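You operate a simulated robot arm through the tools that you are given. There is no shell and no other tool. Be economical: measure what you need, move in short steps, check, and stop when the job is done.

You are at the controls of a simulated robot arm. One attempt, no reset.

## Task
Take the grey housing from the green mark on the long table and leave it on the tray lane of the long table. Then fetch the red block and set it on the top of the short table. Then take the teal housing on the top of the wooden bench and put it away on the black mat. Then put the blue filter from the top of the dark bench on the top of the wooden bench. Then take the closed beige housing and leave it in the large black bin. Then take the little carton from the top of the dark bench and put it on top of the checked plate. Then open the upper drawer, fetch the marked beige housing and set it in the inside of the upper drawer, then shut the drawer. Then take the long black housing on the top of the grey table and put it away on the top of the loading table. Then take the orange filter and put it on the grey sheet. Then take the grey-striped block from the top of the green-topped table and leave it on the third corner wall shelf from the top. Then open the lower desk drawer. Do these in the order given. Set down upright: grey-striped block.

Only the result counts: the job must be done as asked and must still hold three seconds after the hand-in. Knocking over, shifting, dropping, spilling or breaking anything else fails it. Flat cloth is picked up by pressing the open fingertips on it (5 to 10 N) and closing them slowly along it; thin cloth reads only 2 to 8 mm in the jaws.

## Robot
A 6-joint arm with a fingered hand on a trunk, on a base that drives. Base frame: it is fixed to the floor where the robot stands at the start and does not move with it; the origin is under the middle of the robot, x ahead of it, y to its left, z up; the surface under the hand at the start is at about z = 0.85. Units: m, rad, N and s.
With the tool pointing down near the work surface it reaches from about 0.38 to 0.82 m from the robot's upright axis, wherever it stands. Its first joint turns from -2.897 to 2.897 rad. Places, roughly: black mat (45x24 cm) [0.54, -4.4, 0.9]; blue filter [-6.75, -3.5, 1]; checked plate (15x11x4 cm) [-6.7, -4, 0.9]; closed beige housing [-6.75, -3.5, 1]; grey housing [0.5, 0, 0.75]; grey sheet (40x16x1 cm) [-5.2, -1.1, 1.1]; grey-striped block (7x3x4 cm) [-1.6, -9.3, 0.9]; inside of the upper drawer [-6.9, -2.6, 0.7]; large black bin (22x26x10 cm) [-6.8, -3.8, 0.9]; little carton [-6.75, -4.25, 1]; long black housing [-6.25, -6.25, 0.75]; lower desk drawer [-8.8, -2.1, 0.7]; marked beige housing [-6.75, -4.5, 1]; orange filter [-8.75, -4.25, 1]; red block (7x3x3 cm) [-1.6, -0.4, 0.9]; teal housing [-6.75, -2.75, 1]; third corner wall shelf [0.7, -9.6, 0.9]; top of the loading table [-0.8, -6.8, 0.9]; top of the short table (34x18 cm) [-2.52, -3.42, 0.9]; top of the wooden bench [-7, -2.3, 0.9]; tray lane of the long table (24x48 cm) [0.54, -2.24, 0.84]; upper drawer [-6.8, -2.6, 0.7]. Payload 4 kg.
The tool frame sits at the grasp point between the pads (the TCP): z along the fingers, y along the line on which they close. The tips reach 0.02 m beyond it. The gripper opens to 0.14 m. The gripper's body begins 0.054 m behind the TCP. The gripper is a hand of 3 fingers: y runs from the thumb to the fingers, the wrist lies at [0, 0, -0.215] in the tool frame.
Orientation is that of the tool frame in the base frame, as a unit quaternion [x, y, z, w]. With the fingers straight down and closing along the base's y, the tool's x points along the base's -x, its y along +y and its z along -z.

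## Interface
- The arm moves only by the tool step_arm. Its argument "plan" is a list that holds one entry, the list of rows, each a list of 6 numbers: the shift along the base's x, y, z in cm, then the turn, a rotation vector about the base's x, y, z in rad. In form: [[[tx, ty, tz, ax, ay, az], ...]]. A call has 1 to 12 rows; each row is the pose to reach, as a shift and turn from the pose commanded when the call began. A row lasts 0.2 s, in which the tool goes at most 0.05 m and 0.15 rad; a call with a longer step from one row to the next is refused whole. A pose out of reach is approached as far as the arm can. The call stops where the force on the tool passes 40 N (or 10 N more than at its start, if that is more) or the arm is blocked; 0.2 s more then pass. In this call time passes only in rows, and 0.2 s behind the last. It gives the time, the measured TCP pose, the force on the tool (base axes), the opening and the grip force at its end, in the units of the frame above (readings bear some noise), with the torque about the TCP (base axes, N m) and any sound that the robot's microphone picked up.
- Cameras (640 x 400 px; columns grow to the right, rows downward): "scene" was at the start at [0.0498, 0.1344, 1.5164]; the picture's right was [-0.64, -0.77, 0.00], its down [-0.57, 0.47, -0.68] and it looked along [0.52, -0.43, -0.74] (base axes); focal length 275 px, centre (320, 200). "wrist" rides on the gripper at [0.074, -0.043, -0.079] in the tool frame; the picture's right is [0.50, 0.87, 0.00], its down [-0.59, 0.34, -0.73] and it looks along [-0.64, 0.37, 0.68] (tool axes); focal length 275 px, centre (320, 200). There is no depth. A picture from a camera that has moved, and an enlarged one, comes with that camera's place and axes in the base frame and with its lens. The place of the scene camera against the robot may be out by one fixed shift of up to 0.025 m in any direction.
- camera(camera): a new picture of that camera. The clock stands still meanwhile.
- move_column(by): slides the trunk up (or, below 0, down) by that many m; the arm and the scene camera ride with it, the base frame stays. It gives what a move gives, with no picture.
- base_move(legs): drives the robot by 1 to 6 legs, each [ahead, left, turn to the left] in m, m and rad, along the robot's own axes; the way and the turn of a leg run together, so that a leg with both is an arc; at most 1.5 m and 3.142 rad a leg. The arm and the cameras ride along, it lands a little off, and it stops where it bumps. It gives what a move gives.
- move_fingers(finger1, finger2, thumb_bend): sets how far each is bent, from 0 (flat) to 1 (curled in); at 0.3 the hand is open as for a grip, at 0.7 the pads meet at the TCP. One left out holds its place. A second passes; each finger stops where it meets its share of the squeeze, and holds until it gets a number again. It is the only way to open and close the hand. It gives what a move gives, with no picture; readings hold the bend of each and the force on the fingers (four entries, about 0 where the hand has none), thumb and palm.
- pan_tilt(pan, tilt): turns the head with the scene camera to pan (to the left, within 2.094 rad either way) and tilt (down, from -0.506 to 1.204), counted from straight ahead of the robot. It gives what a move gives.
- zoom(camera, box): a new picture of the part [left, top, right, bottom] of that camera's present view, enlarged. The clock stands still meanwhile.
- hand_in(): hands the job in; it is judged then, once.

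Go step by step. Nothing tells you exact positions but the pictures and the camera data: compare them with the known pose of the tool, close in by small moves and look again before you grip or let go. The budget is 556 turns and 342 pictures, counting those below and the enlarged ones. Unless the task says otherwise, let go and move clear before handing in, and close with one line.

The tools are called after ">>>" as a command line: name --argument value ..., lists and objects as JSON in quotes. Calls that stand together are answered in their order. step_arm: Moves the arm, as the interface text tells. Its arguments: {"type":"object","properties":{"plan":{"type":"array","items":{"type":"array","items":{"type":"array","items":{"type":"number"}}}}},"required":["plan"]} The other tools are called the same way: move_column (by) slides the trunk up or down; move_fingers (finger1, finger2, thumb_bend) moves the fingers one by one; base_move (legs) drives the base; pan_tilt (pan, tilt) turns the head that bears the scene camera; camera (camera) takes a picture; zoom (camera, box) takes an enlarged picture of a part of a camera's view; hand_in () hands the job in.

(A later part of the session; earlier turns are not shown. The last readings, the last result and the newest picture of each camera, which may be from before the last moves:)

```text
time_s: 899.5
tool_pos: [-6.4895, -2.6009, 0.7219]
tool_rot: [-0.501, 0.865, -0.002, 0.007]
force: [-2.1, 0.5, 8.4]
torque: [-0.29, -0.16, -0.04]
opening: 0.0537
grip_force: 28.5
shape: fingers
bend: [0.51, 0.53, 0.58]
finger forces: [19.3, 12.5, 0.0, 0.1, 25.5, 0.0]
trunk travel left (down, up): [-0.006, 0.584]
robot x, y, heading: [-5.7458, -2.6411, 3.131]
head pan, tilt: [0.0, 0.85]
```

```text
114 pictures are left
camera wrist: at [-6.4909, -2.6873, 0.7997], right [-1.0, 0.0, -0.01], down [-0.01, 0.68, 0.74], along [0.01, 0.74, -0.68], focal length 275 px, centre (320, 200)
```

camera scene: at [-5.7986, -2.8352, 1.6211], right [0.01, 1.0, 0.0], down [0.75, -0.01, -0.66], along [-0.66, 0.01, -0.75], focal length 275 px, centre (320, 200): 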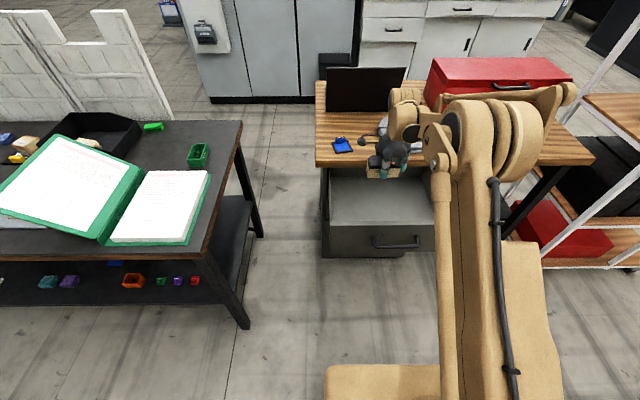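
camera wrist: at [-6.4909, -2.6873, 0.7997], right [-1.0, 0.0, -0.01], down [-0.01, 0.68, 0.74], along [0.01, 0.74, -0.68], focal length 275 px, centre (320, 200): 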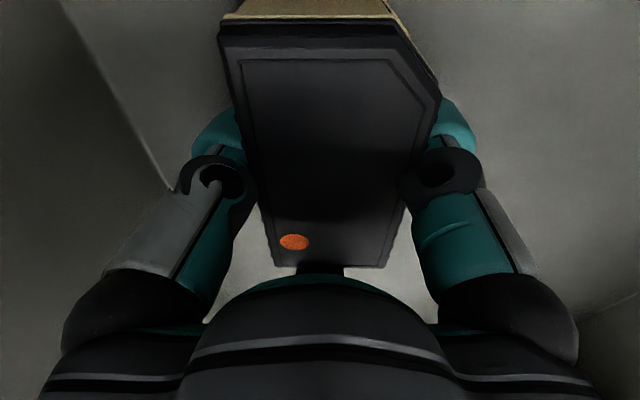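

Contact with the drawer floor (about 10 N). I'll release and rise straight out.

>>> move_fingers --finger1 0.46 --finger2 0.46 --thumb_bend 0.5

>>> step_arm --plan '[[[0, 0, 1, 0, 0, 0], [0, 0, 4, 0, 0, 0], [0, 0, 8, 0, 0, 0]]]'

>>> camera --camera "wrist"

```text
time_s: 900.5
tool_pos: [-6.4887, -2.6013, 0.7215]
tool_rot: [-0.5, 0.866, -0.003, 0.007]
force: [0.3, 0.1, 0.5]
torque: [0.0, -0.03, -0.02]
opening: 0.0701
grip_force: 0.5
shape: fingers
bend: [0.46, 0.46, 0.5]
finger forces: [0.4, 0.1, 0.0, 0.1, 0.0, 0.0]
trunk travel left (down, up): [-0.006, 0.584]
robot x, y, heading: [-5.7455, -2.6446, 3.129]
head pan, tilt: [0.0, 0.85]
```

```text
time_s: 901.3
tool_pos: [-6.491, -2.6012, 0.8015]
tool_rot: [-0.502, 0.865, -0.003, 0.007]
force: [0.1, 0.4, 0.0]
torque: [-0.01, -0.01, -0.02]
opening: 0.0699
grip_force: 0.0
shape: fingers
bend: [0.46, 0.46, 0.5]
finger forces: [0.0, 0.0, 0.1, 0.0, 0.1, 0.0]
trunk travel left (down, up): [-0.006, 0.584]
robot x, y, heading: [-5.7488, -2.6396, 3.131]
head pan, tilt: [0.0, 0.85]
```

```text
113 pictures are left
camera wrist: at [-6.4924, -2.6882, 0.8783], right [-1.0, 0.0, -0.01], down [-0.01, 0.68, 0.74], along [0.01, 0.74, -0.68], focal length 275 px, centre (320, 200)
```

wrist: 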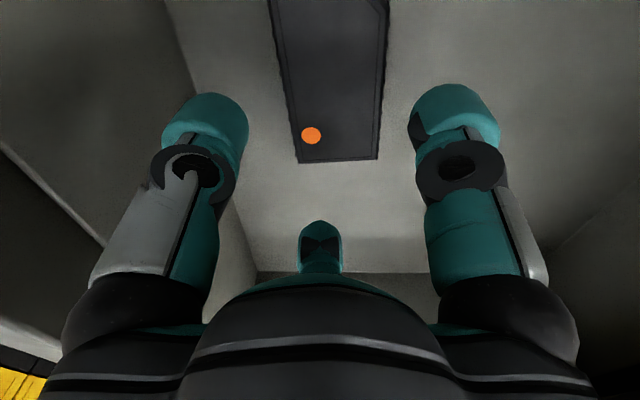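

The marked housing lies flat in the drawer. To shut it, I'll raise out, back off and turn the hand horizontal to push the handle bar.

>>> move_column --by 0.35

>>> step_arm --plan '[[[4, 0, 0, 0, 0, 0.13], [8, 0, 0, 0, 0, 0.26], [12, 0, 0, 0, 0, 0.39], [16, 0, 0, 0, 0, 0.52]]]'

>>> base_move --legs '[[-0.3, 0, 0]]'

>>> camera --camera "scene"

```text
time_s: 904.7
tool_pos: [-6.4917, -2.6015, 1.1512]
tool_rot: [-0.501, 0.866, -0.003, 0.008]
force: [0.5, 0.5, 0.8]
torque: [0.03, -0.02, -0.01]
opening: 0.0699
grip_force: 0.2
shape: fingers
bend: [0.46, 0.46, 0.5]
finger forces: [0.0, 0.0, 0.0, 0.1, 0.0, 0.1]
trunk travel left (down, up): [-0.356, 0.234]
robot x, y, heading: [-5.7473, -2.6404, 3.131]
head pan, tilt: [0.0, 0.85]
```

```text
time_s: 905.7
tool_pos: [-6.3272, -2.6012, 1.1493]
tool_rot: [0.708, -0.706, 0.001, -0.007]
force: [0.0, 0.5, -0.2]
torque: [0.02, 0.01, -0.03]
opening: 0.0702
grip_force: 0.0
shape: fingers
bend: [0.46, 0.46, 0.5]
finger forces: [0.0, 0.1, 0.0, 0.1, 0.0, 0.0]
trunk travel left (down, up): [-0.356, 0.234]
robot x, y, heading: [-5.748, -2.6413, 3.137]
head pan, tilt: [0.0, 0.85]
```

```text
time_s: 907.8
tool_pos: [-6.0287, -2.6051, 1.1491]
tool_rot: [-0.706, 0.708, 0.0, 0.007]
force: [0.2, -0.7, 0.5]
torque: [0.0, 0.01, -0.01]
opening: 0.0702
grip_force: 0.1
shape: fingers
bend: [0.46, 0.46, 0.5]
finger forces: [0.0, 0.0, 0.0, 0.1, 0.1, 0.0]
trunk travel left (down, up): [-0.356, 0.234]
robot x, y, heading: [-5.4463, -2.6413, 3.132]
head pan, tilt: [0.0, 0.85]
```

```text
112 pictures are left
camera scene: at [-5.4963, -2.8381, 1.7461], right [0.01, 1.0, 0.0], down [0.75, -0.01, -0.66], along [-0.66, 0.01, -0.75], focal length 275 px, centre (320, 200)
```

scene: 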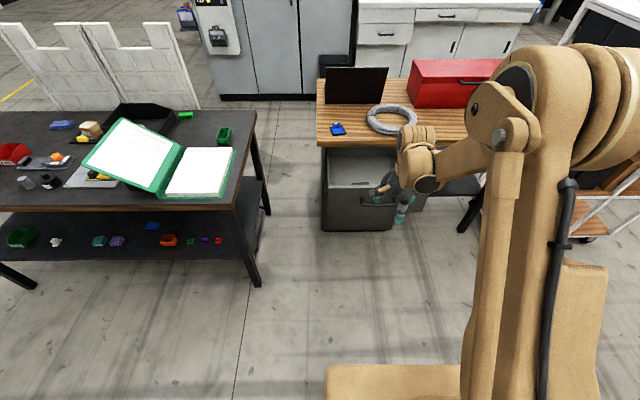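

Now I'll close the fingers into a fist, pitch the hand horizontal and lower to handle height.

>>> move_fingers --finger1 0.68 --finger2 0.68 --thumb_bend 0.68

>>> step_arm --plan '[[[-1.5, 0.4, 0, 0, 0.143, 0], [-3, 0.8, 0, 0, 0.286, 0], [-4.5, 1.2, 0, 0, 0.43, 0], [-6, 1.6, 0, 0, 0.572, 0], [-7.5, 2, 0, 0, 0.715, 0], [-9, 2.4, 0, 0, 0.858, 0], [-10.5, 2.8, 0, 0, 1.0, 0], [-12, 3.2, 0, 0, 1.143, 0], [-13.5, 3.6, 0, 0, 1.286, 0], [-15, 4, 0, 0, 1.43, 0], [-16, 4.5, 0, 0, 1.57, 0]]]'

>>> move_column --by -0.35

>>> zoom --camera "scene" --box '[300, 60, 500, 220]'

```text
time_s: 908.8
tool_pos: [-6.0283, -2.6055, 1.1498]
tool_rot: [-0.706, 0.708, -0.002, 0.007]
force: [-0.8, 0.8, -0.2]
torque: [-0.02, 0.02, 0.04]
opening: 0.0078
grip_force: 0.1
shape: fingers
bend: [0.68, 0.68, 0.68]
finger forces: [0.0, 0.0, 0.0, 0.1, 0.1, 0.0]
trunk travel left (down, up): [-0.356, 0.234]
robot x, y, heading: [-5.4466, -2.6469, 3.132]
head pan, tilt: [0.0, 0.85]
```

```text
time_s: 911.2
tool_pos: [-6.1987, -2.5608, 1.1542]
tool_rot: [-0.512, 0.513, 0.488, -0.486]
force: [0.3, 0.0, -0.9]
torque: [-0.01, -0.01, 0.0]
opening: 0.0079
grip_force: 0.1
shape: fingers
bend: [0.68, 0.68, 0.68]
finger forces: [0.0, 0.1, 0.0, 0.0, 0.1, 0.0]
out of reach, approached as far as the arm can: row 9, 10, 11
trunk travel left (down, up): [-0.356, 0.234]
robot x, y, heading: [-5.4473, -2.6453, 3.131]
head pan, tilt: [0.0, 0.85]
```

```text
time_s: 914.6
tool_pos: [-6.1993, -2.5592, 0.8046]
tool_rot: [-0.513, 0.513, 0.487, -0.486]
force: [0.2, 1.2, 0.3]
torque: [-0.01, 0.04, -0.01]
opening: 0.0078
grip_force: 0.0
shape: fingers
bend: [0.68, 0.68, 0.68]
finger forces: [0.1, 0.0, 0.0, 0.1, 0.0, 0.1]
trunk travel left (down, up): [-0.006, 0.584]
robot x, y, heading: [-5.4444, -2.6465, 3.129]
head pan, tilt: [0.0, 0.85]
```

```text
2.50 times, centred on (400, 140) of scene
camera zoom: at [-5.4977, -2.8381, 1.3961], right [0.01, 1.0, 0.0], down [0.75, -0.01, -0.66], along [-0.66, 0.01, -0.75], focal length 687 px, centre (120, 350)
```

zoom: 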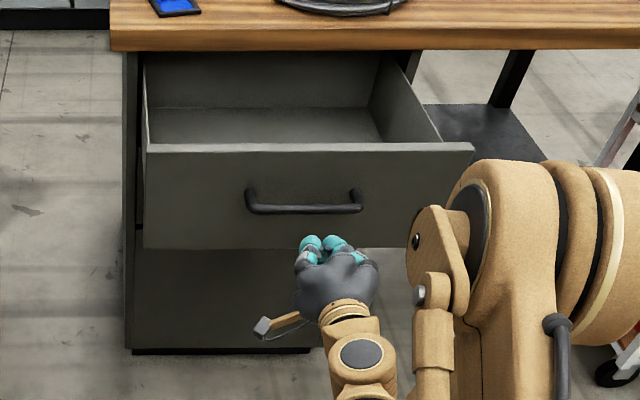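

Handle height is close. I'll lower 2 cm and push by driving the base forward.

>>> step_arm --plan '[[[0, 0, -1, 0, 0, 0], [0, 0, -2, 0, 0, 0]]]'

>>> base_move --legs '[[0.3, 0, 0]]'

>>> zoom --camera "scene" --box '[300, 60, 500, 220]'

```text
time_s: 915.2
tool_pos: [-6.2056, -2.5592, 0.7878]
tool_rot: [-0.512, 0.513, 0.487, -0.486]
force: [0.1, 0.2, -0.4]
torque: [0.02, 0.0, 0.03]
opening: 0.0077
grip_force: 0.0
shape: fingers
bend: [0.68, 0.68, 0.68]
finger forces: [0.0, 0.0, 0.1, 0.0, 0.0, 0.1]
out of reach, approached as far as the arm can: row 1, 2
trunk travel left (down, up): [-0.006, 0.584]
robot x, y, heading: [-5.4448, -2.639, 3.133]
head pan, tilt: [0.0, 0.85]
```

```text
time_s: 917.2
tool_pos: [-6.5054, -2.5533, 0.7874]
tool_rot: [-0.512, 0.515, 0.488, -0.485]
force: [-0.5, 0.4, 0.5]
torque: [0.01, 0.0, 0.03]
opening: 0.0079
grip_force: 0.0
shape: fingers
bend: [0.68, 0.68, 0.68]
finger forces: [0.0, 0.0, 0.1, 0.1, 0.1, 0.0]
trunk travel left (down, up): [-0.006, 0.584]
robot x, y, heading: [-5.7484, -2.641, 3.132]
head pan, tilt: [0.0, 0.85]
```

```text
2.50 times, centred on (400, 140) of scene
camera zoom: at [-5.7984, -2.8346, 1.3961], right [0.01, 1.0, 0.0], down [0.75, -0.01, -0.66], along [-0.66, 0.01, -0.75], focal length 687 px, centre (120, 350)
```

zoom: 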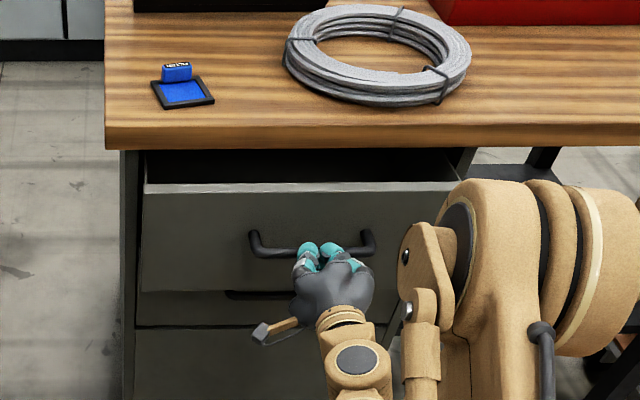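

The drawer is sliding in. I'll push the remaining 12 cm, then the last bit gently.

>>> base_move --legs '[[0.11, 0, 0]]'

>>> step_arm --plan '[[[-0.8, 0, 0, 0, 0, 0], [-1.6, 0, 0, 0, 0, 0], [-2.4, 0, 0, 0, 0, 0], [-3.2, 0, 0, 0, 0, 0]]]'

>>> zoom --camera "scene" --box '[300, 60, 500, 220]'

```text
time_s: 918.4
tool_pos: [-6.6151, -2.5486, 0.7857]
tool_rot: [-0.511, 0.515, 0.489, -0.485]
force: [0.4, -1.2, -0.5]
torque: [0.0, 0.03, -0.01]
opening: 0.0074
grip_force: 0.0
shape: fingers
bend: [0.68, 0.68, 0.68]
finger forces: [0.1, 0.0, 0.0, 0.1, 0.1, 0.0]
trunk travel left (down, up): [-0.006, 0.584]
robot x, y, heading: [-5.8544, -2.6361, 3.126]
head pan, tilt: [0.0, 0.85]
```

```text
time_s: 919.0
tool_pos: [-6.6243, -2.5501, 0.7864]
tool_rot: [-0.511, 0.514, 0.489, -0.486]
force: [20.3, 0.2, -7.6]
torque: [0.01, -0.34, 0.0]
opening: 0.0069
grip_force: 10.7
shape: fingers
bend: [0.68, 0.68, 0.68]
finger forces: [0.4, 0.2, 0.0, 0.0, 21.3, 0.0]
trunk travel left (down, up): [-0.006, 0.584]
robot x, y, heading: [-5.852, -2.6427, 3.127]
head pan, tilt: [0.0, 0.85]
stopped in row 2: the force on the tool passed its limit at 53 N (the readings are from after the stop); the commanded pose is now the measured one
```

```text
2.50 times, centred on (400, 140) of scene
camera zoom: at [-5.9067, -2.8332, 1.396], right [0.01, 1.0, 0.0], down [0.75, -0.01, -0.66], along [-0.66, 0.01, -0.75], focal length 687 px, centre (120, 350)
```

zoom: 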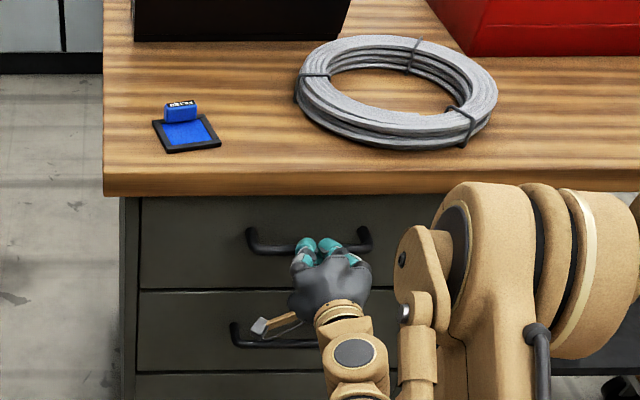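

The drawer is shut. I'll back off and turn the hand down again.

>>> base_move --legs '[[-0.3, 0, 0]]'

>>> move_column --by 0.38

>>> step_arm --plan '[[[1.5, 0, 0, 0, -0.143, 0], [3, 0, 0, 0, -0.286, 0], [4.5, 0, 0, 0, -0.43, 0], [6, 0, 0, 0, -0.572, 0], [7.5, 0, 0, 0, -0.715, 0], [9, 0, 0, 0, -0.858, 0], [11, 0, 1, 0, -1.0, 0], [13, 0, 2, 0, -1.143, 0], [15, 0, 3, 0, -1.286, 0], [17, 0, 4, 0, -1.43, 0], [19, 0, 5, 0, -1.55, 0]]]'

>>> camera --camera "scene"

```text
time_s: 921.0
tool_pos: [-6.3303, -2.5531, 0.7863]
tool_rot: [-0.51, 0.516, 0.489, -0.484]
force: [0.2, 0.7, -0.1]
torque: [-0.04, -0.02, 0.01]
opening: 0.008
grip_force: 0.1
shape: fingers
bend: [0.68, 0.68, 0.68]
finger forces: [0.0, 0.1, 0.1, 0.1, 0.1, 0.0]
trunk travel left (down, up): [-0.006, 0.584]
robot x, y, heading: [-5.5624, -2.6434, 3.126]
head pan, tilt: [0.0, 0.85]
```

```text
time_s: 924.7
tool_pos: [-6.3309, -2.553, 1.1676]
tool_rot: [-0.51, 0.515, 0.489, -0.485]
force: [-0.2, -1.0, -0.1]
torque: [-0.01, -0.01, 0.0]
opening: 0.0078
grip_force: 0.0
shape: fingers
bend: [0.68, 0.68, 0.68]
finger forces: [0.0, 0.0, 0.0, 0.0, 0.0, 0.0]
trunk travel left (down, up): [-0.386, 0.204]
robot x, y, heading: [-5.5616, -2.6451, 3.125]
head pan, tilt: [0.0, 0.85]
```

```text
time_s: 927.1
tool_pos: [-6.1384, -2.5535, 1.216]
tool_rot: [0.707, -0.707, 0.009, -0.014]
force: [0.3, -0.1, -0.6]
torque: [0.03, 0.02, -0.01]
opening: 0.0078
grip_force: 0.0
shape: fingers
bend: [0.68, 0.68, 0.68]
finger forces: [0.1, 0.0, 0.0, 0.0, 0.1, 0.0]
trunk travel left (down, up): [-0.386, 0.204]
robot x, y, heading: [-5.5619, -2.6462, 3.127]
head pan, tilt: [0.0, 0.85]
```

```text
108 pictures are left
camera scene: at [-5.6121, -2.8374, 1.776], right [0.02, 1.0, 0.0], down [0.75, -0.01, -0.66], along [-0.66, 0.01, -0.75], focal length 275 px, centre (320, 200)
```

scene: 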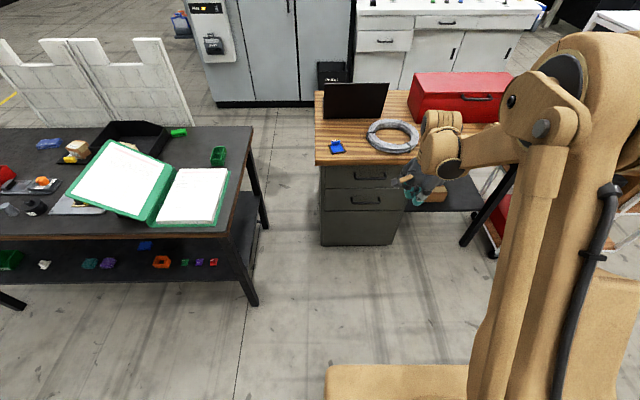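

The drawer is closed. Next is the long black housing on the grey table near [-6.22, -6.12]. I'll raise the trunk and drive to its north side, facing south.

>>> move_column --by 0.2

>>> base_move --legs '[[0, 1.4, 0], [0, 1.33, 0], [0, 0, 1.57], [0, -0.6, 0]]'

>>> pan_tilt --pan 0.15 --tilt 0.8

>>> camera --camera "scene"

```text
time_s: 929.3
tool_pos: [-6.1397, -2.5531, 1.4156]
tool_rot: [-0.706, 0.708, -0.009, 0.014]
force: [0.1, 0.9, -0.5]
torque: [0.0, -0.01, -0.03]
opening: 0.0078
grip_force: 0.0
shape: fingers
bend: [0.68, 0.68, 0.68]
finger forces: [0.1, 0.1, 0.0, 0.0, 0.0, 0.0]
trunk travel left (down, up): [-0.586, 0.004]
robot x, y, heading: [-5.5637, -2.6453, 3.125]
head pan, tilt: [0.0, 0.85]
```

```text
time_s: 949.3
tool_pos: [-6.3088, -5.9399, 1.416]
tool_rot: [1.0, 0.008, -0.004, -0.016]
force: [-0.7, 0.0, -0.1]
torque: [0.01, -0.02, -0.02]
opening: 0.0078
grip_force: 0.1
shape: fingers
bend: [0.68, 0.68, 0.68]
finger forces: [0.1, 0.0, 0.1, 0.1, 0.1, 0.0]
trunk travel left (down, up): [-0.586, 0.004]
robot x, y, heading: [-6.223, -5.3602, -1.568]
head pan, tilt: [0.0, 0.85]
```

```text
time_s: 950.0
tool_pos: [-6.3094, -5.9399, 1.4155]
tool_rot: [1.0, 0.007, -0.003, -0.015]
force: [0.3, 0.4, -0.1]
torque: [-0.02, 0.01, -0.01]
opening: 0.0077
grip_force: 0.1
shape: fingers
bend: [0.68, 0.68, 0.68]
finger forces: [0.0, 0.1, 0.1, 0.0, 0.1, 0.0]
trunk travel left (down, up): [-0.586, 0.004]
robot x, y, heading: [-6.2267, -5.3595, -1.569]
head pan, tilt: [0.15, 0.799]
```

```text
107 pictures are left
camera scene: at [-6.0183, -5.4238, 1.9801], right [-0.99, -0.15, 0.0], down [-0.11, 0.71, -0.7], along [0.1, -0.69, -0.72], focal length 275 px, centre (320, 200)
```

scene: 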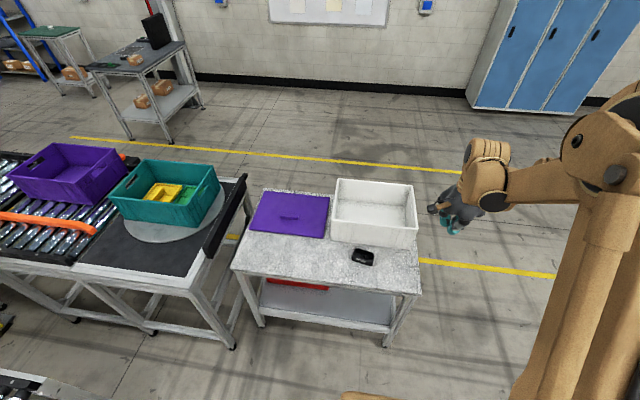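

The grey table's top is at about 0.755, and the black housing is near [-6.12, -6.21]. I'll move 22 cm closer, lower the trunk and zoom in.

>>> base_move --legs '[[0.22, 0, 0]]'

>>> move_column --by -0.4

>>> zoom --camera "scene" --box '[240, 150, 440, 290]'

```text
time_s: 951.7
tool_pos: [-6.3081, -6.1612, 1.4157]
tool_rot: [1.0, 0.01, -0.004, -0.016]
force: [0.5, -0.5, 0.7]
torque: [-0.02, 0.01, 0.03]
opening: 0.008
grip_force: 0.0
shape: fingers
bend: [0.68, 0.68, 0.68]
finger forces: [0.1, 0.0, 0.0, 0.0, 0.0, 0.0]
trunk travel left (down, up): [-0.586, 0.004]
robot x, y, heading: [-6.2254, -5.5762, -1.57]
head pan, tilt: [0.15, 0.799]
```

```text
time_s: 955.5
tool_pos: [-6.3085, -6.1614, 1.015]
tool_rot: [1.0, 0.008, -0.005, -0.016]
force: [0.2, 0.0, -0.6]
torque: [0.0, 0.0, -0.03]
opening: 0.0078
grip_force: 0.1
shape: fingers
bend: [0.68, 0.68, 0.68]
finger forces: [0.1, 0.0, 0.0, 0.1, 0.0, 0.0]
trunk travel left (down, up): [-0.186, 0.404]
robot x, y, heading: [-6.2287, -5.5781, -1.566]
head pan, tilt: [0.15, 0.799]
```

```text
2.86 times, centred on (340, 220) of scene
camera zoom: at [-6.0176, -5.6445, 1.5801], right [-0.99, -0.15, 0.0], down [-0.11, 0.71, -0.7], along [0.11, -0.69, -0.72], focal length 785 px, centre (263, 143)
```

zoom: 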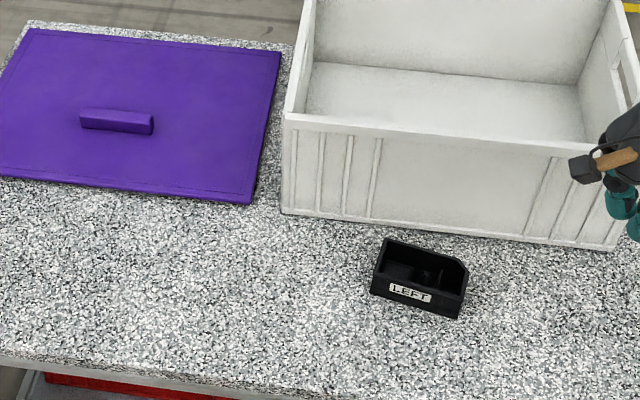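

The housing is about 10.5 × 5.6 cm, centred at [-6.121, -6.216], with the white crate 6 cm behind it. I'll orient the hand thumb-west, camera north, tilted slightly away from the crate.

>>> move_fingers --finger1 0.37 --finger2 0.37 --thumb_bend 0.3

>>> step_arm --plan '[[[1.9, 1, 0, 0, 0, 0.14], [3.8, 1, 0, 0, 0, 0.28], [5.7, 1, 0, 0, 0, 0.42], [7.6, 1, 0, 0, 0, 0.56], [9.5, 1, 0, 0, 0, 0.7], [11.4, 0.5, 0, 0, 0, 0.84], [13.3, 0, 0, 0, 0, 0.98], [15.2, -1, 0, 0, 0, 1.12], [17, -3, 0, 0, 0, 1.25], [18.8, -5, 0, 0, 0, 1.354]]]'

>>> step_arm --plan '[[[0, 0, -3, -0.08, 0, 0], [0, 0, -6, -0.1, 0, 0]]]'

>>> camera --camera "wrist"

```text
time_s: 956.5
tool_pos: [-6.3092, -6.1611, 1.0155]
tool_rot: [1.0, 0.008, -0.005, -0.016]
force: [-0.4, 0.4, 0.4]
torque: [0.0, 0.01, -0.01]
opening: 0.1143
grip_force: 0.0
shape: fingers
bend: [0.37, 0.37, 0.3]
finger forces: [0.0, 0.0, 0.0, 0.1, 0.0, 0.0]
trunk travel left (down, up): [-0.186, 0.404]
robot x, y, heading: [-6.2288, -5.5822, -1.564]
head pan, tilt: [0.15, 0.799]
```

```text
time_s: 958.7
tool_pos: [-6.1198, -6.2113, 1.0172]
tool_rot: [0.774, 0.633, -0.013, -0.01]
force: [-0.3, 0.5, -0.2]
torque: [0.0, 0.02, 0.0]
opening: 0.1144
grip_force: 0.0
shape: fingers
bend: [0.37, 0.37, 0.3]
finger forces: [0.0, 0.1, 0.0, 0.0, 0.0, 0.1]
trunk travel left (down, up): [-0.186, 0.404]
robot x, y, heading: [-6.2296, -5.5796, -1.567]
head pan, tilt: [0.15, 0.799]
```

```text
time_s: 959.3
tool_pos: [-6.1209, -6.2113, 0.9564]
tool_rot: [0.774, 0.631, -0.045, 0.028]
force: [-0.6, -7.0, 13.3]
torque: [-0.41, -0.3, -0.17]
opening: 0.1142
grip_force: 5.7
shape: fingers
bend: [0.37, 0.34, 0.3]
finger forces: [0.0, 13.3, 0.0, 0.1, 0.1, 0.0]
trunk travel left (down, up): [-0.186, 0.404]
robot x, y, heading: [-6.2316, -5.5772, -1.567]
head pan, tilt: [0.15, 0.799]
```

```text
105 pictures are left
camera wrist: at [-6.1465, -6.1231, 1.0274], right [0.95, 0.31, -0.06], down [0.24, -0.57, 0.79], along [0.21, -0.76, -0.61], focal length 275 px, centre (320, 200)
```

wrist: 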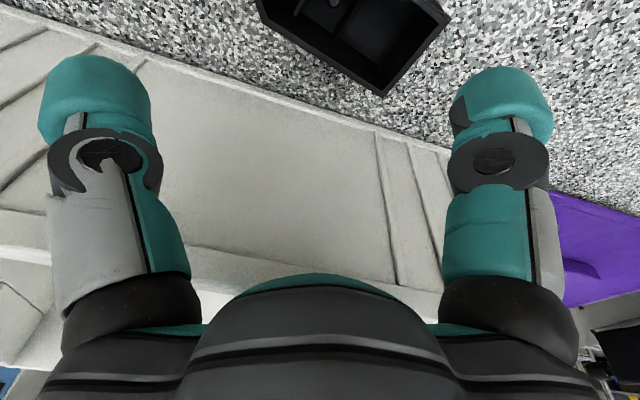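

A finger touched the crate's rim. I'll rise off at once, then re-centre: the wrist view puts the housing nearer me, at about [-6.116, -6.19].

>>> step_arm --plan '[[[0, 0, 2, 0, 0, 0], [0, 1, 4, 0, 0, 0], [0.4, 2.3, 5, 0, 0, -0.08]]]'

>>> move_fingers --finger1 0.4 --finger2 0.4 --thumb_bend 0.3

>>> zoom --camera "scene" --box '[240, 120, 440, 290]'

>>> camera --camera "wrist"

```text
time_s: 960.1
tool_pos: [-6.1158, -6.1865, 1.0071]
tool_rot: [0.798, 0.6, -0.047, 0.028]
force: [-0.3, 0.6, 1.1]
torque: [-0.04, 0.0, 0.03]
opening: 0.114
grip_force: 0.0
shape: fingers
bend: [0.37, 0.37, 0.3]
finger forces: [0.0, 0.5, 0.1, 0.0, 0.1, 0.1]
trunk travel left (down, up): [-0.186, 0.404]
robot x, y, heading: [-6.2306, -5.577, -1.573]
head pan, tilt: [0.15, 0.799]
```

```text
time_s: 961.1
tool_pos: [-6.1164, -6.1859, 1.0072]
tool_rot: [0.798, 0.6, -0.045, 0.027]
force: [0.7, -1.1, 3.5]
torque: [-0.24, -0.03, 0.02]
opening: 0.1101
grip_force: 1.4
shape: fingers
bend: [0.4, 0.38, 0.3]
finger forces: [0.0, 3.2, 0.0, 0.0, 0.1, 0.1]
trunk travel left (down, up): [-0.186, 0.404]
robot x, y, heading: [-6.2264, -5.5788, -1.568]
head pan, tilt: [0.15, 0.799]
```

```text
2.35 times, centred on (340, 205) of scene
camera zoom: at [-6.0175, -5.6443, 1.5801], right [-0.99, -0.15, 0.0], down [-0.11, 0.71, -0.7], along [0.11, -0.69, -0.72], focal length 647 px, centre (273, 188)
```

zoom: 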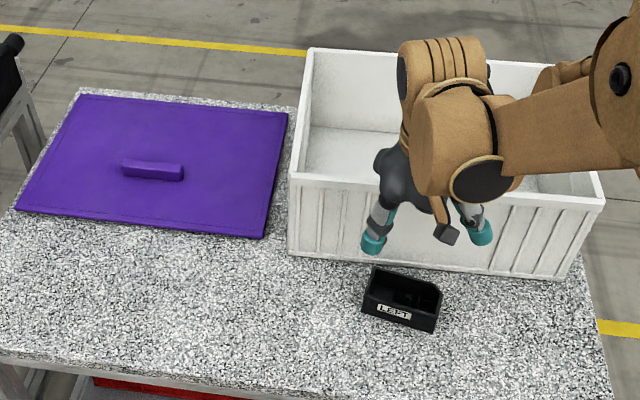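

```text
103 pictures are left
camera wrist: at [-6.1343, -6.0972, 1.077], right [0.97, 0.24, -0.06], down [0.19, -0.58, 0.79], along [0.15, -0.78, -0.61], focal length 275 px, centre (320, 200)
```

wrist: 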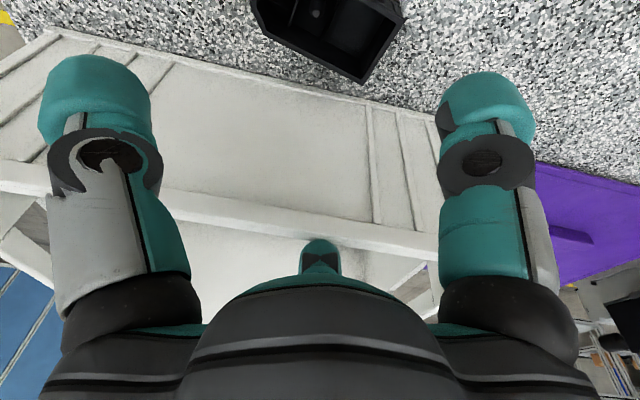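

The crate flares: its rim is at y ≈ -6.228, z ≈ 0.99, and a finger is inside it. I'll lift straight up, move clear, tilt the hand more towards me and approach the housing along the tilted axis.

>>> step_arm --plan '[[[0, 0, 3, 0, 0, 0], [0, 0, 6, 0, 0, 0], [0, 4, 6, 0, 0, 0], [0, 8, 6, -0.1, 0, 0], [0, 8, 4, -0.2, 0, 0]]]'

>>> camera --camera "wrist"

```text
time_s: 962.3
tool_pos: [-6.118, -6.1082, 1.0477]
tool_rot: [0.792, 0.592, -0.107, 0.107]
force: [0.3, 0.1, -0.2]
torque: [0.0, 0.0, 0.04]
opening: 0.1102
grip_force: 0.1
shape: fingers
bend: [0.4, 0.4, 0.3]
finger forces: [0.0, 0.0, 0.1, 0.0, 0.1, 0.1]
trunk travel left (down, up): [-0.186, 0.404]
robot x, y, heading: [-6.2275, -5.5854, -1.566]
head pan, tilt: [0.15, 0.799]
```

```text
102 pictures are left
camera wrist: at [-6.1356, -6.0064, 1.0973], right [0.97, 0.22, -0.11], down [0.19, -0.42, 0.89], along [0.15, -0.88, -0.45], focal length 275 px, centre (320, 200)
```

wrist: 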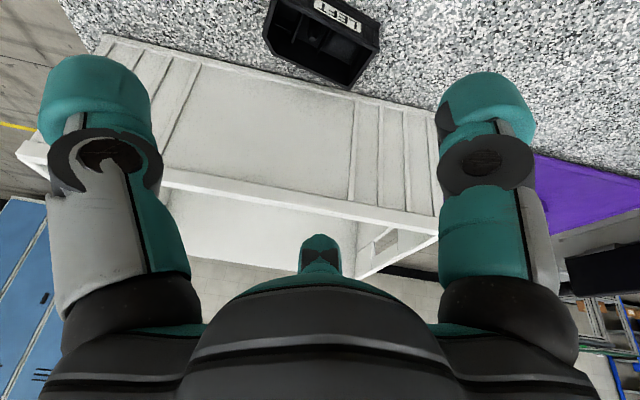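

The housing's centre is at [-6.121, -6.203]. I'll approach along the tilted axis to just above it.

>>> step_arm --plan '[[[0, -1.5, -3.6, 0, 0, 0], [0.1, -3, -7.2, 0, 0, 0], [0.3, -4.8, -10.8, 0, 0, 0], [0.1, -6, -14.5, 0, 0, 0], [0, -7, -18, 0, 0, 0], [-0.2, -8.2, -21, 0, 0, 0]]]'

>>> camera --camera "wrist"

>>> zoom --camera "scene" --box '[240, 120, 440, 290]'

```text
time_s: 963.6
tool_pos: [-6.1205, -6.1831, 0.8591]
tool_rot: [0.793, 0.591, -0.106, 0.109]
force: [-4.8, 1.6, 38.5]
torque: [1.72, -1.69, 0.26]
opening: 0.1132
grip_force: 20.1
shape: fingers
bend: [0.39, 0.42, 0.3]
finger forces: [37.4, 3.3, 0.0, 0.0, 0.0, 0.1]
trunk travel left (down, up): [-0.186, 0.404]
robot x, y, heading: [-6.2293, -5.5789, -1.57]
head pan, tilt: [0.15, 0.799]
stopped in row 6: the force on the tool passed its limit at 113 N (the readings are from after the stop); the commanded pose is now the measured one
```

```text
101 pictures are left
camera wrist: at [-6.1386, -6.0807, 0.909], right [0.97, 0.22, -0.11], down [0.19, -0.41, 0.89], along [0.15, -0.89, -0.44], focal length 275 px, centre (320, 200)
```

wrist: 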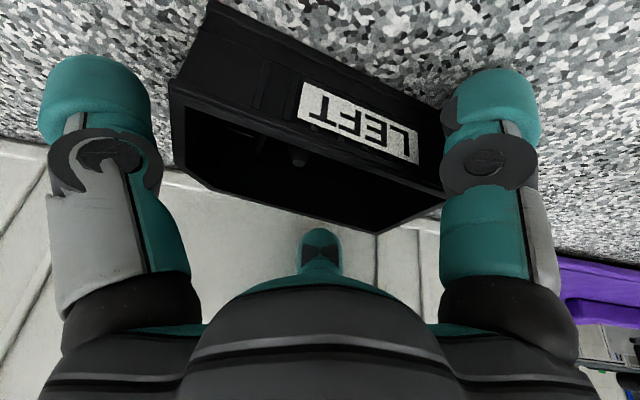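

```text
2.35 times, centred on (340, 205) of scene
camera zoom: at [-6.0187, -5.6416, 1.5809], right [-0.99, -0.15, 0.0], down [-0.11, 0.71, -0.7], along [0.11, -0.69, -0.72], focal length 647 px, centre (273, 188)
```

zoom: 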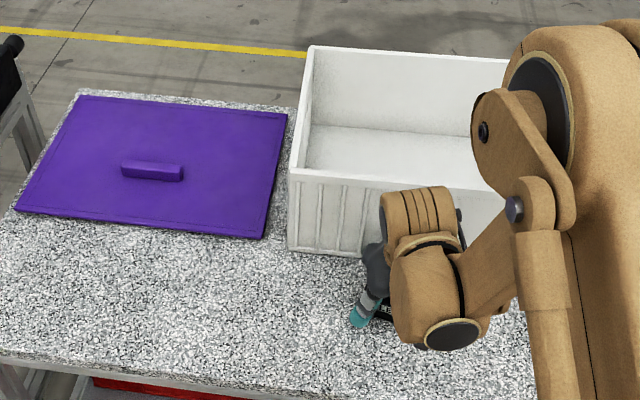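

The front fingertip touched the table, so the table is at about 0.82; the hand is centred on the housing. I'll rise 8 mm and close.

>>> step_arm --plan '[[[0, 0, 0.9, 0, 0, 0]]]'

>>> move_fingers --finger1 0.7 --finger2 0.7 --thumb_bend 0.7

>>> camera --camera "wrist"

```text
time_s: 964.0
tool_pos: [-6.1184, -6.1852, 0.8656]
tool_rot: [0.792, 0.591, -0.106, 0.108]
force: [0.6, 2.5, -0.9]
torque: [0.06, -0.01, 0.07]
opening: 0.1103
grip_force: 1.4
shape: fingers
bend: [0.4, 0.42, 0.3]
finger forces: [0.0, 2.1, 0.1, 0.0, 0.0, 0.0]
trunk travel left (down, up): [-0.186, 0.404]
robot x, y, heading: [-6.2282, -5.5794, -1.571]
head pan, tilt: [0.15, 0.799]
```

```text
time_s: 965.0
tool_pos: [-6.1202, -6.1856, 0.8656]
tool_rot: [0.792, 0.592, -0.106, 0.108]
force: [-1.5, 1.0, 2.9]
torque: [0.01, -0.22, 0.03]
opening: 0.049
grip_force: 19.8
shape: fingers
bend: [0.51, 0.56, 0.62]
finger forces: [12.2, 11.2, 0.1, 0.1, 15.8, 0.0]
trunk travel left (down, up): [-0.186, 0.404]
robot x, y, heading: [-6.2271, -5.58, -1.565]
head pan, tilt: [0.15, 0.799]
```

```text
99 pictures are left
camera wrist: at [-6.1377, -6.0828, 0.9155], right [0.97, 0.22, -0.11], down [0.19, -0.41, 0.89], along [0.15, -0.88, -0.44], focal length 275 px, centre (320, 200)
```

wrist: 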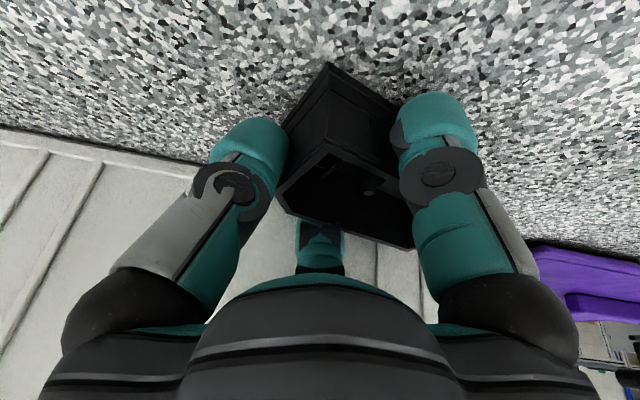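

Held. I'll lift out along the tilted axis and check.

>>> step_arm --plan '[[[0, 0.5, 2, 0, 0, 0], [0, 1.5, 5, 0, 0, 0], [0, 3, 9, 0, 0, 0], [0, 5, 13, 0, 0, 0], [0, 8, 16, 0, 0, 0], [0, 11, 19, 0, 0, 0]]]'

>>> camera --camera "wrist"

>>> zoom --camera "scene" --box '[240, 120, 480, 290]'

```text
time_s: 966.4
tool_pos: [-6.1201, -6.0747, 1.0569]
tool_rot: [0.792, 0.592, -0.106, 0.109]
force: [0.7, -0.4, -1.7]
torque: [0.02, 0.01, 0.0]
opening: 0.0431
grip_force: 14.3
shape: fingers
bend: [0.51, 0.56, 0.66]
finger forces: [10.9, 9.1, 0.0, 0.0, 8.2, 0.0]
trunk travel left (down, up): [-0.186, 0.404]
robot x, y, heading: [-6.2306, -5.5814, -1.568]
head pan, tilt: [0.15, 0.799]
```

```text
98 pictures are left
camera wrist: at [-6.1378, -5.9721, 1.1064], right [0.97, 0.22, -0.11], down [0.19, -0.41, 0.89], along [0.15, -0.88, -0.44], focal length 275 px, centre (320, 200)
```

wrist: 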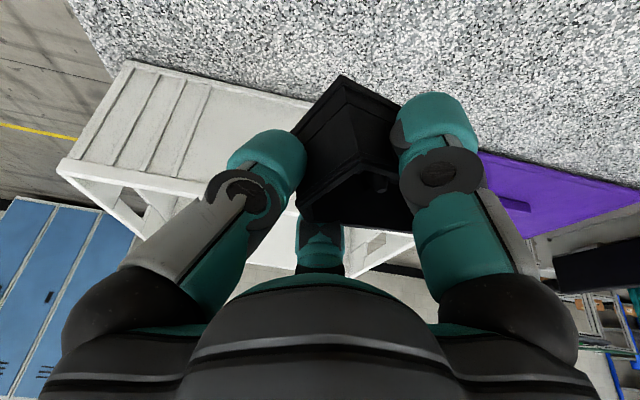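

```text
2.35 times, centred on (360, 205) of scene
camera zoom: at [-6.0177, -5.6431, 1.5801], right [-0.99, -0.15, 0.0], down [-0.11, 0.71, -0.7], along [0.1, -0.69, -0.72], focal length 647 px, centre (226, 188)
```

zoom: 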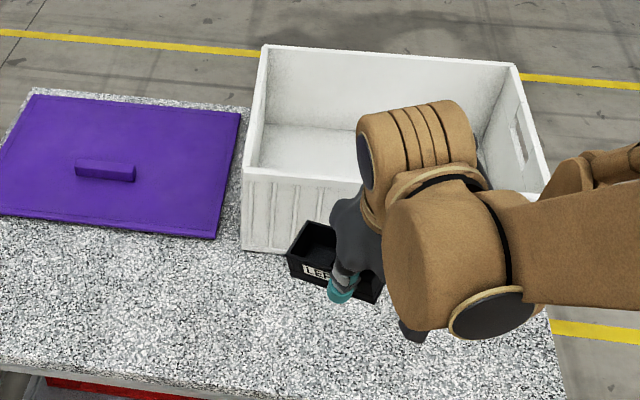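

The housing has turned a bit in the grip and the force is low. I'll tighten slightly and see whether it settles.

>>> move_fingers --finger1 0.8 --finger2 0.8 --thumb_bend 0.8

>>> camera --camera "wrist"

```text
time_s: 967.4
tool_pos: [-6.1194, -6.0768, 1.0561]
tool_rot: [0.792, 0.592, -0.106, 0.108]
force: [-0.2, -0.3, -1.0]
torque: [0.02, 0.05, -0.03]
opening: 0.0427
grip_force: 16.8
shape: fingers
bend: [0.49, 0.56, 0.68]
finger forces: [10.4, 10.8, 0.1, 0.0, 12.9, 0.1]
trunk travel left (down, up): [-0.186, 0.404]
robot x, y, heading: [-6.2279, -5.5791, -1.569]
head pan, tilt: [0.15, 0.799]
```

```text
96 pictures are left
camera wrist: at [-6.1374, -5.9739, 1.1057], right [0.97, 0.22, -0.11], down [0.19, -0.41, 0.89], along [0.15, -0.88, -0.44], focal length 275 px, centre (320, 200)
```

wrist: 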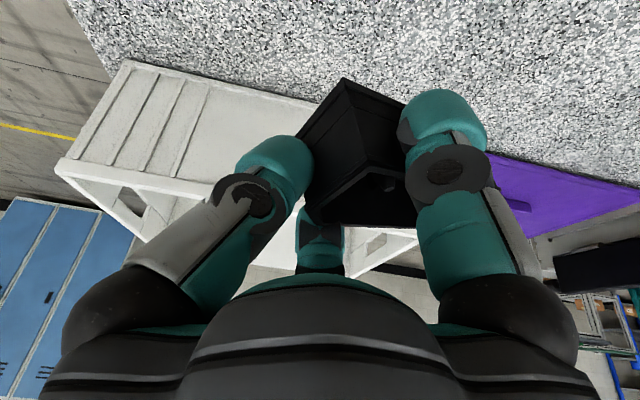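

It isn't secure enough for a long drive. I'll set it down in the free area of the same table, at about [-5.98, -6.16], and regrasp properly.

>>> step_arm --plan '[[[3.5, -2, -3, 0, 0, 0], [7, -4, -6, 0, 0, 0], [10.5, -6, -9, 0, 0, 0], [14, -8, -12, 0, 0, 0], [14, -8.3, -15, 0, 0, 0], [14, -8.3, -17, 0, 0, 0]]]'

>>> step_arm --plan '[[[0, 0, -0.5, 0, 0, 0], [0, 0, -1.0, 0, 0, 0], [0, 0, -1.5, 0, 0, 0], [0, 0, -2, 0, 0, 0]]]'

>>> camera --camera "wrist"

```text
refused: row 1 steps farther than a row can; nothing moved
```

```text
time_s: 968.4
tool_pos: [-6.1192, -6.0752, 1.0343]
tool_rot: [0.792, 0.591, -0.106, 0.108]
force: [-0.3, -0.4, -1.4]
torque: [-0.02, 0.08, 0.01]
opening: 0.0424
grip_force: 16.9
shape: fingers
bend: [0.49, 0.56, 0.68]
finger forces: [10.2, 10.8, 0.1, 0.0, 12.9, 0.1]
trunk travel left (down, up): [-0.186, 0.404]
robot x, y, heading: [-6.2264, -5.5823, -1.574]
head pan, tilt: [0.15, 0.799]
```

```text
95 pictures are left
camera wrist: at [-6.1379, -5.9728, 1.0853], right [0.97, 0.22, -0.11], down [0.19, -0.41, 0.89], along [0.15, -0.88, -0.44], focal length 275 px, centre (320, 200)
```

wrist: 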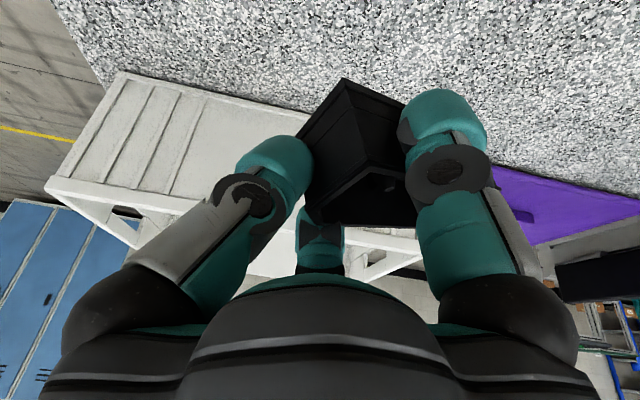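

>>> step_arm --plan '[[[2.8, -1.7, -2.5, 0, 0, 0], [5.6, -3.4, -5, 0, 0, 0], [8.4, -5.1, -7.5, 0, 0, 0], [11.2, -6.8, -10, 0, 0, 0], [14, -8.5, -12.5, 0, 0, 0], [14, -8.5, -14.5, 0, 0, 0], [14, -8.5, -15.5, 0, 0, 0], [14, -8.5, -16.2, 0, 0, 0]]]'

>>> zoom --camera "scene" --box '[200, 150, 440, 320]'

```text
time_s: 970.2
tool_pos: [-5.9781, -6.1597, 0.8728]
tool_rot: [0.792, 0.591, -0.106, 0.108]
force: [-2.6, 1.6, 3.8]
torque: [-0.01, -0.31, 0.04]
opening: 0.0424
grip_force: 17.3
shape: fingers
bend: [0.49, 0.56, 0.68]
finger forces: [11.6, 12.9, 0.0, 0.1, 9.7, 0.1]
trunk travel left (down, up): [-0.186, 0.404]
robot x, y, heading: [-6.2244, -5.5765, -1.571]
head pan, tilt: [0.15, 0.799]
```

```text
2.35 times, centred on (320, 235) of scene
camera zoom: at [-6.0177, -5.6446, 1.5801], right [-0.99, -0.15, 0.0], down [-0.11, 0.71, -0.7], along [0.1, -0.69, -0.72], focal length 647 px, centre (320, 118)
```

zoom: 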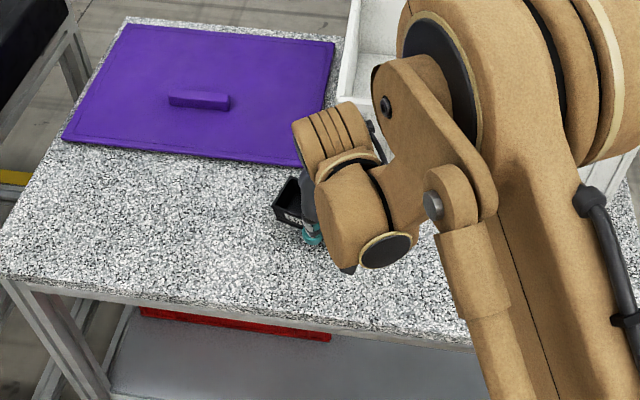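

Contact is just starting. I'll open here, retreat and view it.

>>> step_arm --plan '[[[0, 0, -0.3, 0, 0, 0]]]'

>>> move_fingers --finger1 0.42 --finger2 0.42 --thumb_bend 0.4

>>> step_arm --plan '[[[0, 0.6, 2, 0, 0, 0], [0, 2, 6, 0, 0, 0], [0, 3.3, 10, 0.1, 0, 0], [0, 3.3, 14, 0.2, 0, 0], [0, 2, 17, 0.3, 0, 0]]]'

>>> camera --camera "wrist"

>>> zoom --camera "scene" --box '[240, 180, 360, 260]'

```text
time_s: 970.6
tool_pos: [-5.9785, -6.1601, 0.8727]
tool_rot: [0.791, 0.592, -0.105, 0.109]
force: [-2.1, -0.1, 4.1]
torque: [-0.02, -0.32, -0.01]
opening: 0.042
grip_force: 17.7
shape: fingers
bend: [0.49, 0.56, 0.68]
finger forces: [11.7, 13.2, 0.0, 0.1, 9.3, 0.0]
trunk travel left (down, up): [-0.186, 0.404]
robot x, y, heading: [-6.2291, -5.5805, -1.568]
head pan, tilt: [0.15, 0.799]
```

```text
time_s: 971.6
tool_pos: [-5.9786, -6.1616, 0.8712]
tool_rot: [0.791, 0.592, -0.106, 0.109]
force: [0.1, 0.0, 0.4]
torque: [0.01, 0.01, -0.01]
opening: 0.0916
grip_force: 0.1
shape: fingers
bend: [0.42, 0.42, 0.4]
finger forces: [0.0, 0.0, 0.0, 0.0, 0.1, 0.0]
trunk travel left (down, up): [-0.186, 0.404]
robot x, y, heading: [-6.231, -5.5781, -1.57]
head pan, tilt: [0.15, 0.799]
```

```text
time_s: 972.8
tool_pos: [-5.9777, -6.1417, 1.0414]
tool_rot: [0.799, 0.601, -0.015, -0.012]
force: [-0.1, -0.4, -0.1]
torque: [0.04, 0.01, -0.02]
opening: 0.0916
grip_force: 0.1
shape: fingers
bend: [0.42, 0.42, 0.4]
finger forces: [0.0, 0.0, 0.0, 0.0, 0.1, 0.1]
trunk travel left (down, up): [-0.186, 0.404]
robot x, y, heading: [-6.228, -5.5807, -1.568]
head pan, tilt: [0.15, 0.799]
```

```text
93 pictures are left
camera wrist: at [-5.9969, -6.0593, 1.1202], right [0.97, 0.24, -0.04], down [0.19, -0.66, 0.73], along [0.15, -0.71, -0.69], focal length 275 px, centre (320, 200)
```

wrist: 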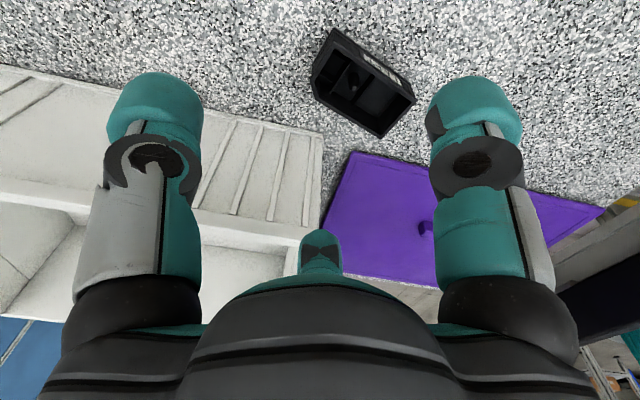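

```text
5.00 times, centred on (300, 220) of scene
camera zoom: at [-6.0173, -5.6454, 1.58], right [-0.99, -0.15, 0.0], down [-0.11, 0.71, -0.7], along [0.1, -0.69, -0.72], focal length 1374 px, centre (420, 100)
```

zoom: 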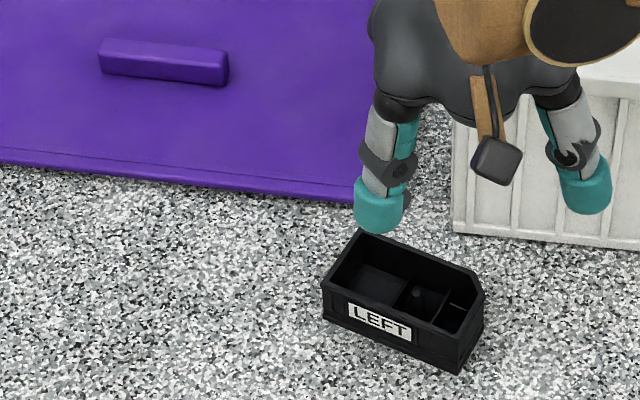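

It stands upright at a clear spot: centre [-5.936, -6.167], rim ≈ 0.865, long axis -23°. I'll align, tilt 0.2 rad and descend to a pre-grasp.

>>> move_fingers --finger1 0.4 --finger2 0.4 --thumb_bend 0.31

>>> step_arm --plan '[[[1.5, 0, -2.5, -0.07, 0, -0.04], [3, -0.2, -5.5, -0.14, 0, -0.09], [4.2, -0.5, -8.3, -0.2, 0, -0.127]]]'

>>> camera --camera "wrist"

```text
time_s: 973.8
tool_pos: [-5.9783, -6.1406, 1.0426]
tool_rot: [0.8, 0.6, -0.016, -0.012]
force: [-0.3, 0.1, 0.6]
torque: [0.0, -0.01, -0.04]
opening: 0.1085
grip_force: 0.1
shape: fingers
bend: [0.4, 0.4, 0.31]
finger forces: [0.0, 0.0, 0.0, 0.0, 0.0, 0.1]
trunk travel left (down, up): [-0.186, 0.404]
robot x, y, heading: [-6.2268, -5.5808, -1.57]
head pan, tilt: [0.15, 0.799]
```

```text
time_s: 974.6
tool_pos: [-5.935, -6.1469, 0.9558]
tool_rot: [0.833, 0.543, -0.076, 0.067]
force: [-0.1, 0.3, -0.1]
torque: [0.06, -0.01, -0.02]
opening: 0.1083
grip_force: 0.1
shape: fingers
bend: [0.4, 0.4, 0.31]
finger forces: [0.1, 0.0, 0.0, 0.0, 0.1, 0.1]
trunk travel left (down, up): [-0.186, 0.404]
robot x, y, heading: [-6.2274, -5.5785, -1.565]
head pan, tilt: [0.15, 0.799]
```

```text
91 pictures are left
camera wrist: at [-5.9415, -6.0481, 1.0155], right [0.99, 0.1, -0.07], down [0.12, -0.52, 0.85], along [0.05, -0.85, -0.53], focal length 275 px, centre (320, 200)
```

wrist: 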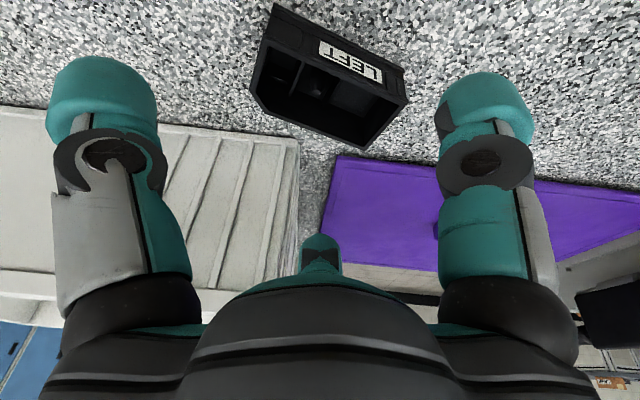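

Good. I'll go straight down the axis to the grasp height and close.

>>> step_arm --plan '[[[-0.1, -0.9, -4, 0, 0, 0.04], [-0.2, -1.8, -7.5, 0, 0, 0.07], [-0.3, -2.2, -9.4, 0, 0, 0.07]]]'

>>> move_fingers --finger1 0.72 --finger2 0.72 --thumb_bend 0.72

>>> camera --camera "wrist"

```text
time_s: 975.4
tool_pos: [-5.9394, -6.1691, 0.8608]
tool_rot: [0.813, 0.573, -0.073, 0.07]
force: [-0.2, -0.5, -0.5]
torque: [-0.02, 0.02, -0.02]
opening: 0.1082
grip_force: 0.0
shape: fingers
bend: [0.4, 0.4, 0.31]
finger forces: [0.1, 0.0, 0.0, 0.1, 0.0, 0.0]
trunk travel left (down, up): [-0.186, 0.404]
robot x, y, heading: [-6.2297, -5.5847, -1.567]
head pan, tilt: [0.15, 0.799]
```

```text
time_s: 976.4
tool_pos: [-5.9384, -6.1683, 0.8613]
tool_rot: [0.813, 0.573, -0.072, 0.07]
force: [-1.0, 0.0, -0.7]
torque: [0.02, -0.01, -0.01]
opening: 0.0391
grip_force: 16.3
shape: fingers
bend: [0.54, 0.53, 0.65]
finger forces: [10.1, 11.4, 0.1, 0.1, 11.6, 0.0]
trunk travel left (down, up): [-0.186, 0.404]
robot x, y, heading: [-6.2289, -5.5779, -1.573]
head pan, tilt: [0.15, 0.799]
```

```text
90 pictures are left
camera wrist: at [-5.9522, -6.0704, 0.921], right [0.98, 0.17, -0.07], down [0.15, -0.51, 0.85], along [0.11, -0.84, -0.53], focal length 275 px, centre (320, 200)
```

wrist: 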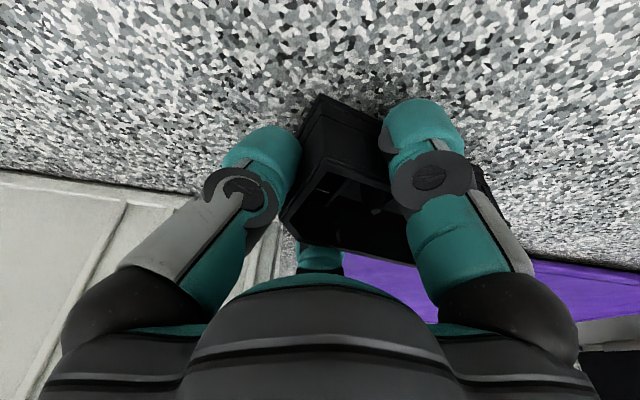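

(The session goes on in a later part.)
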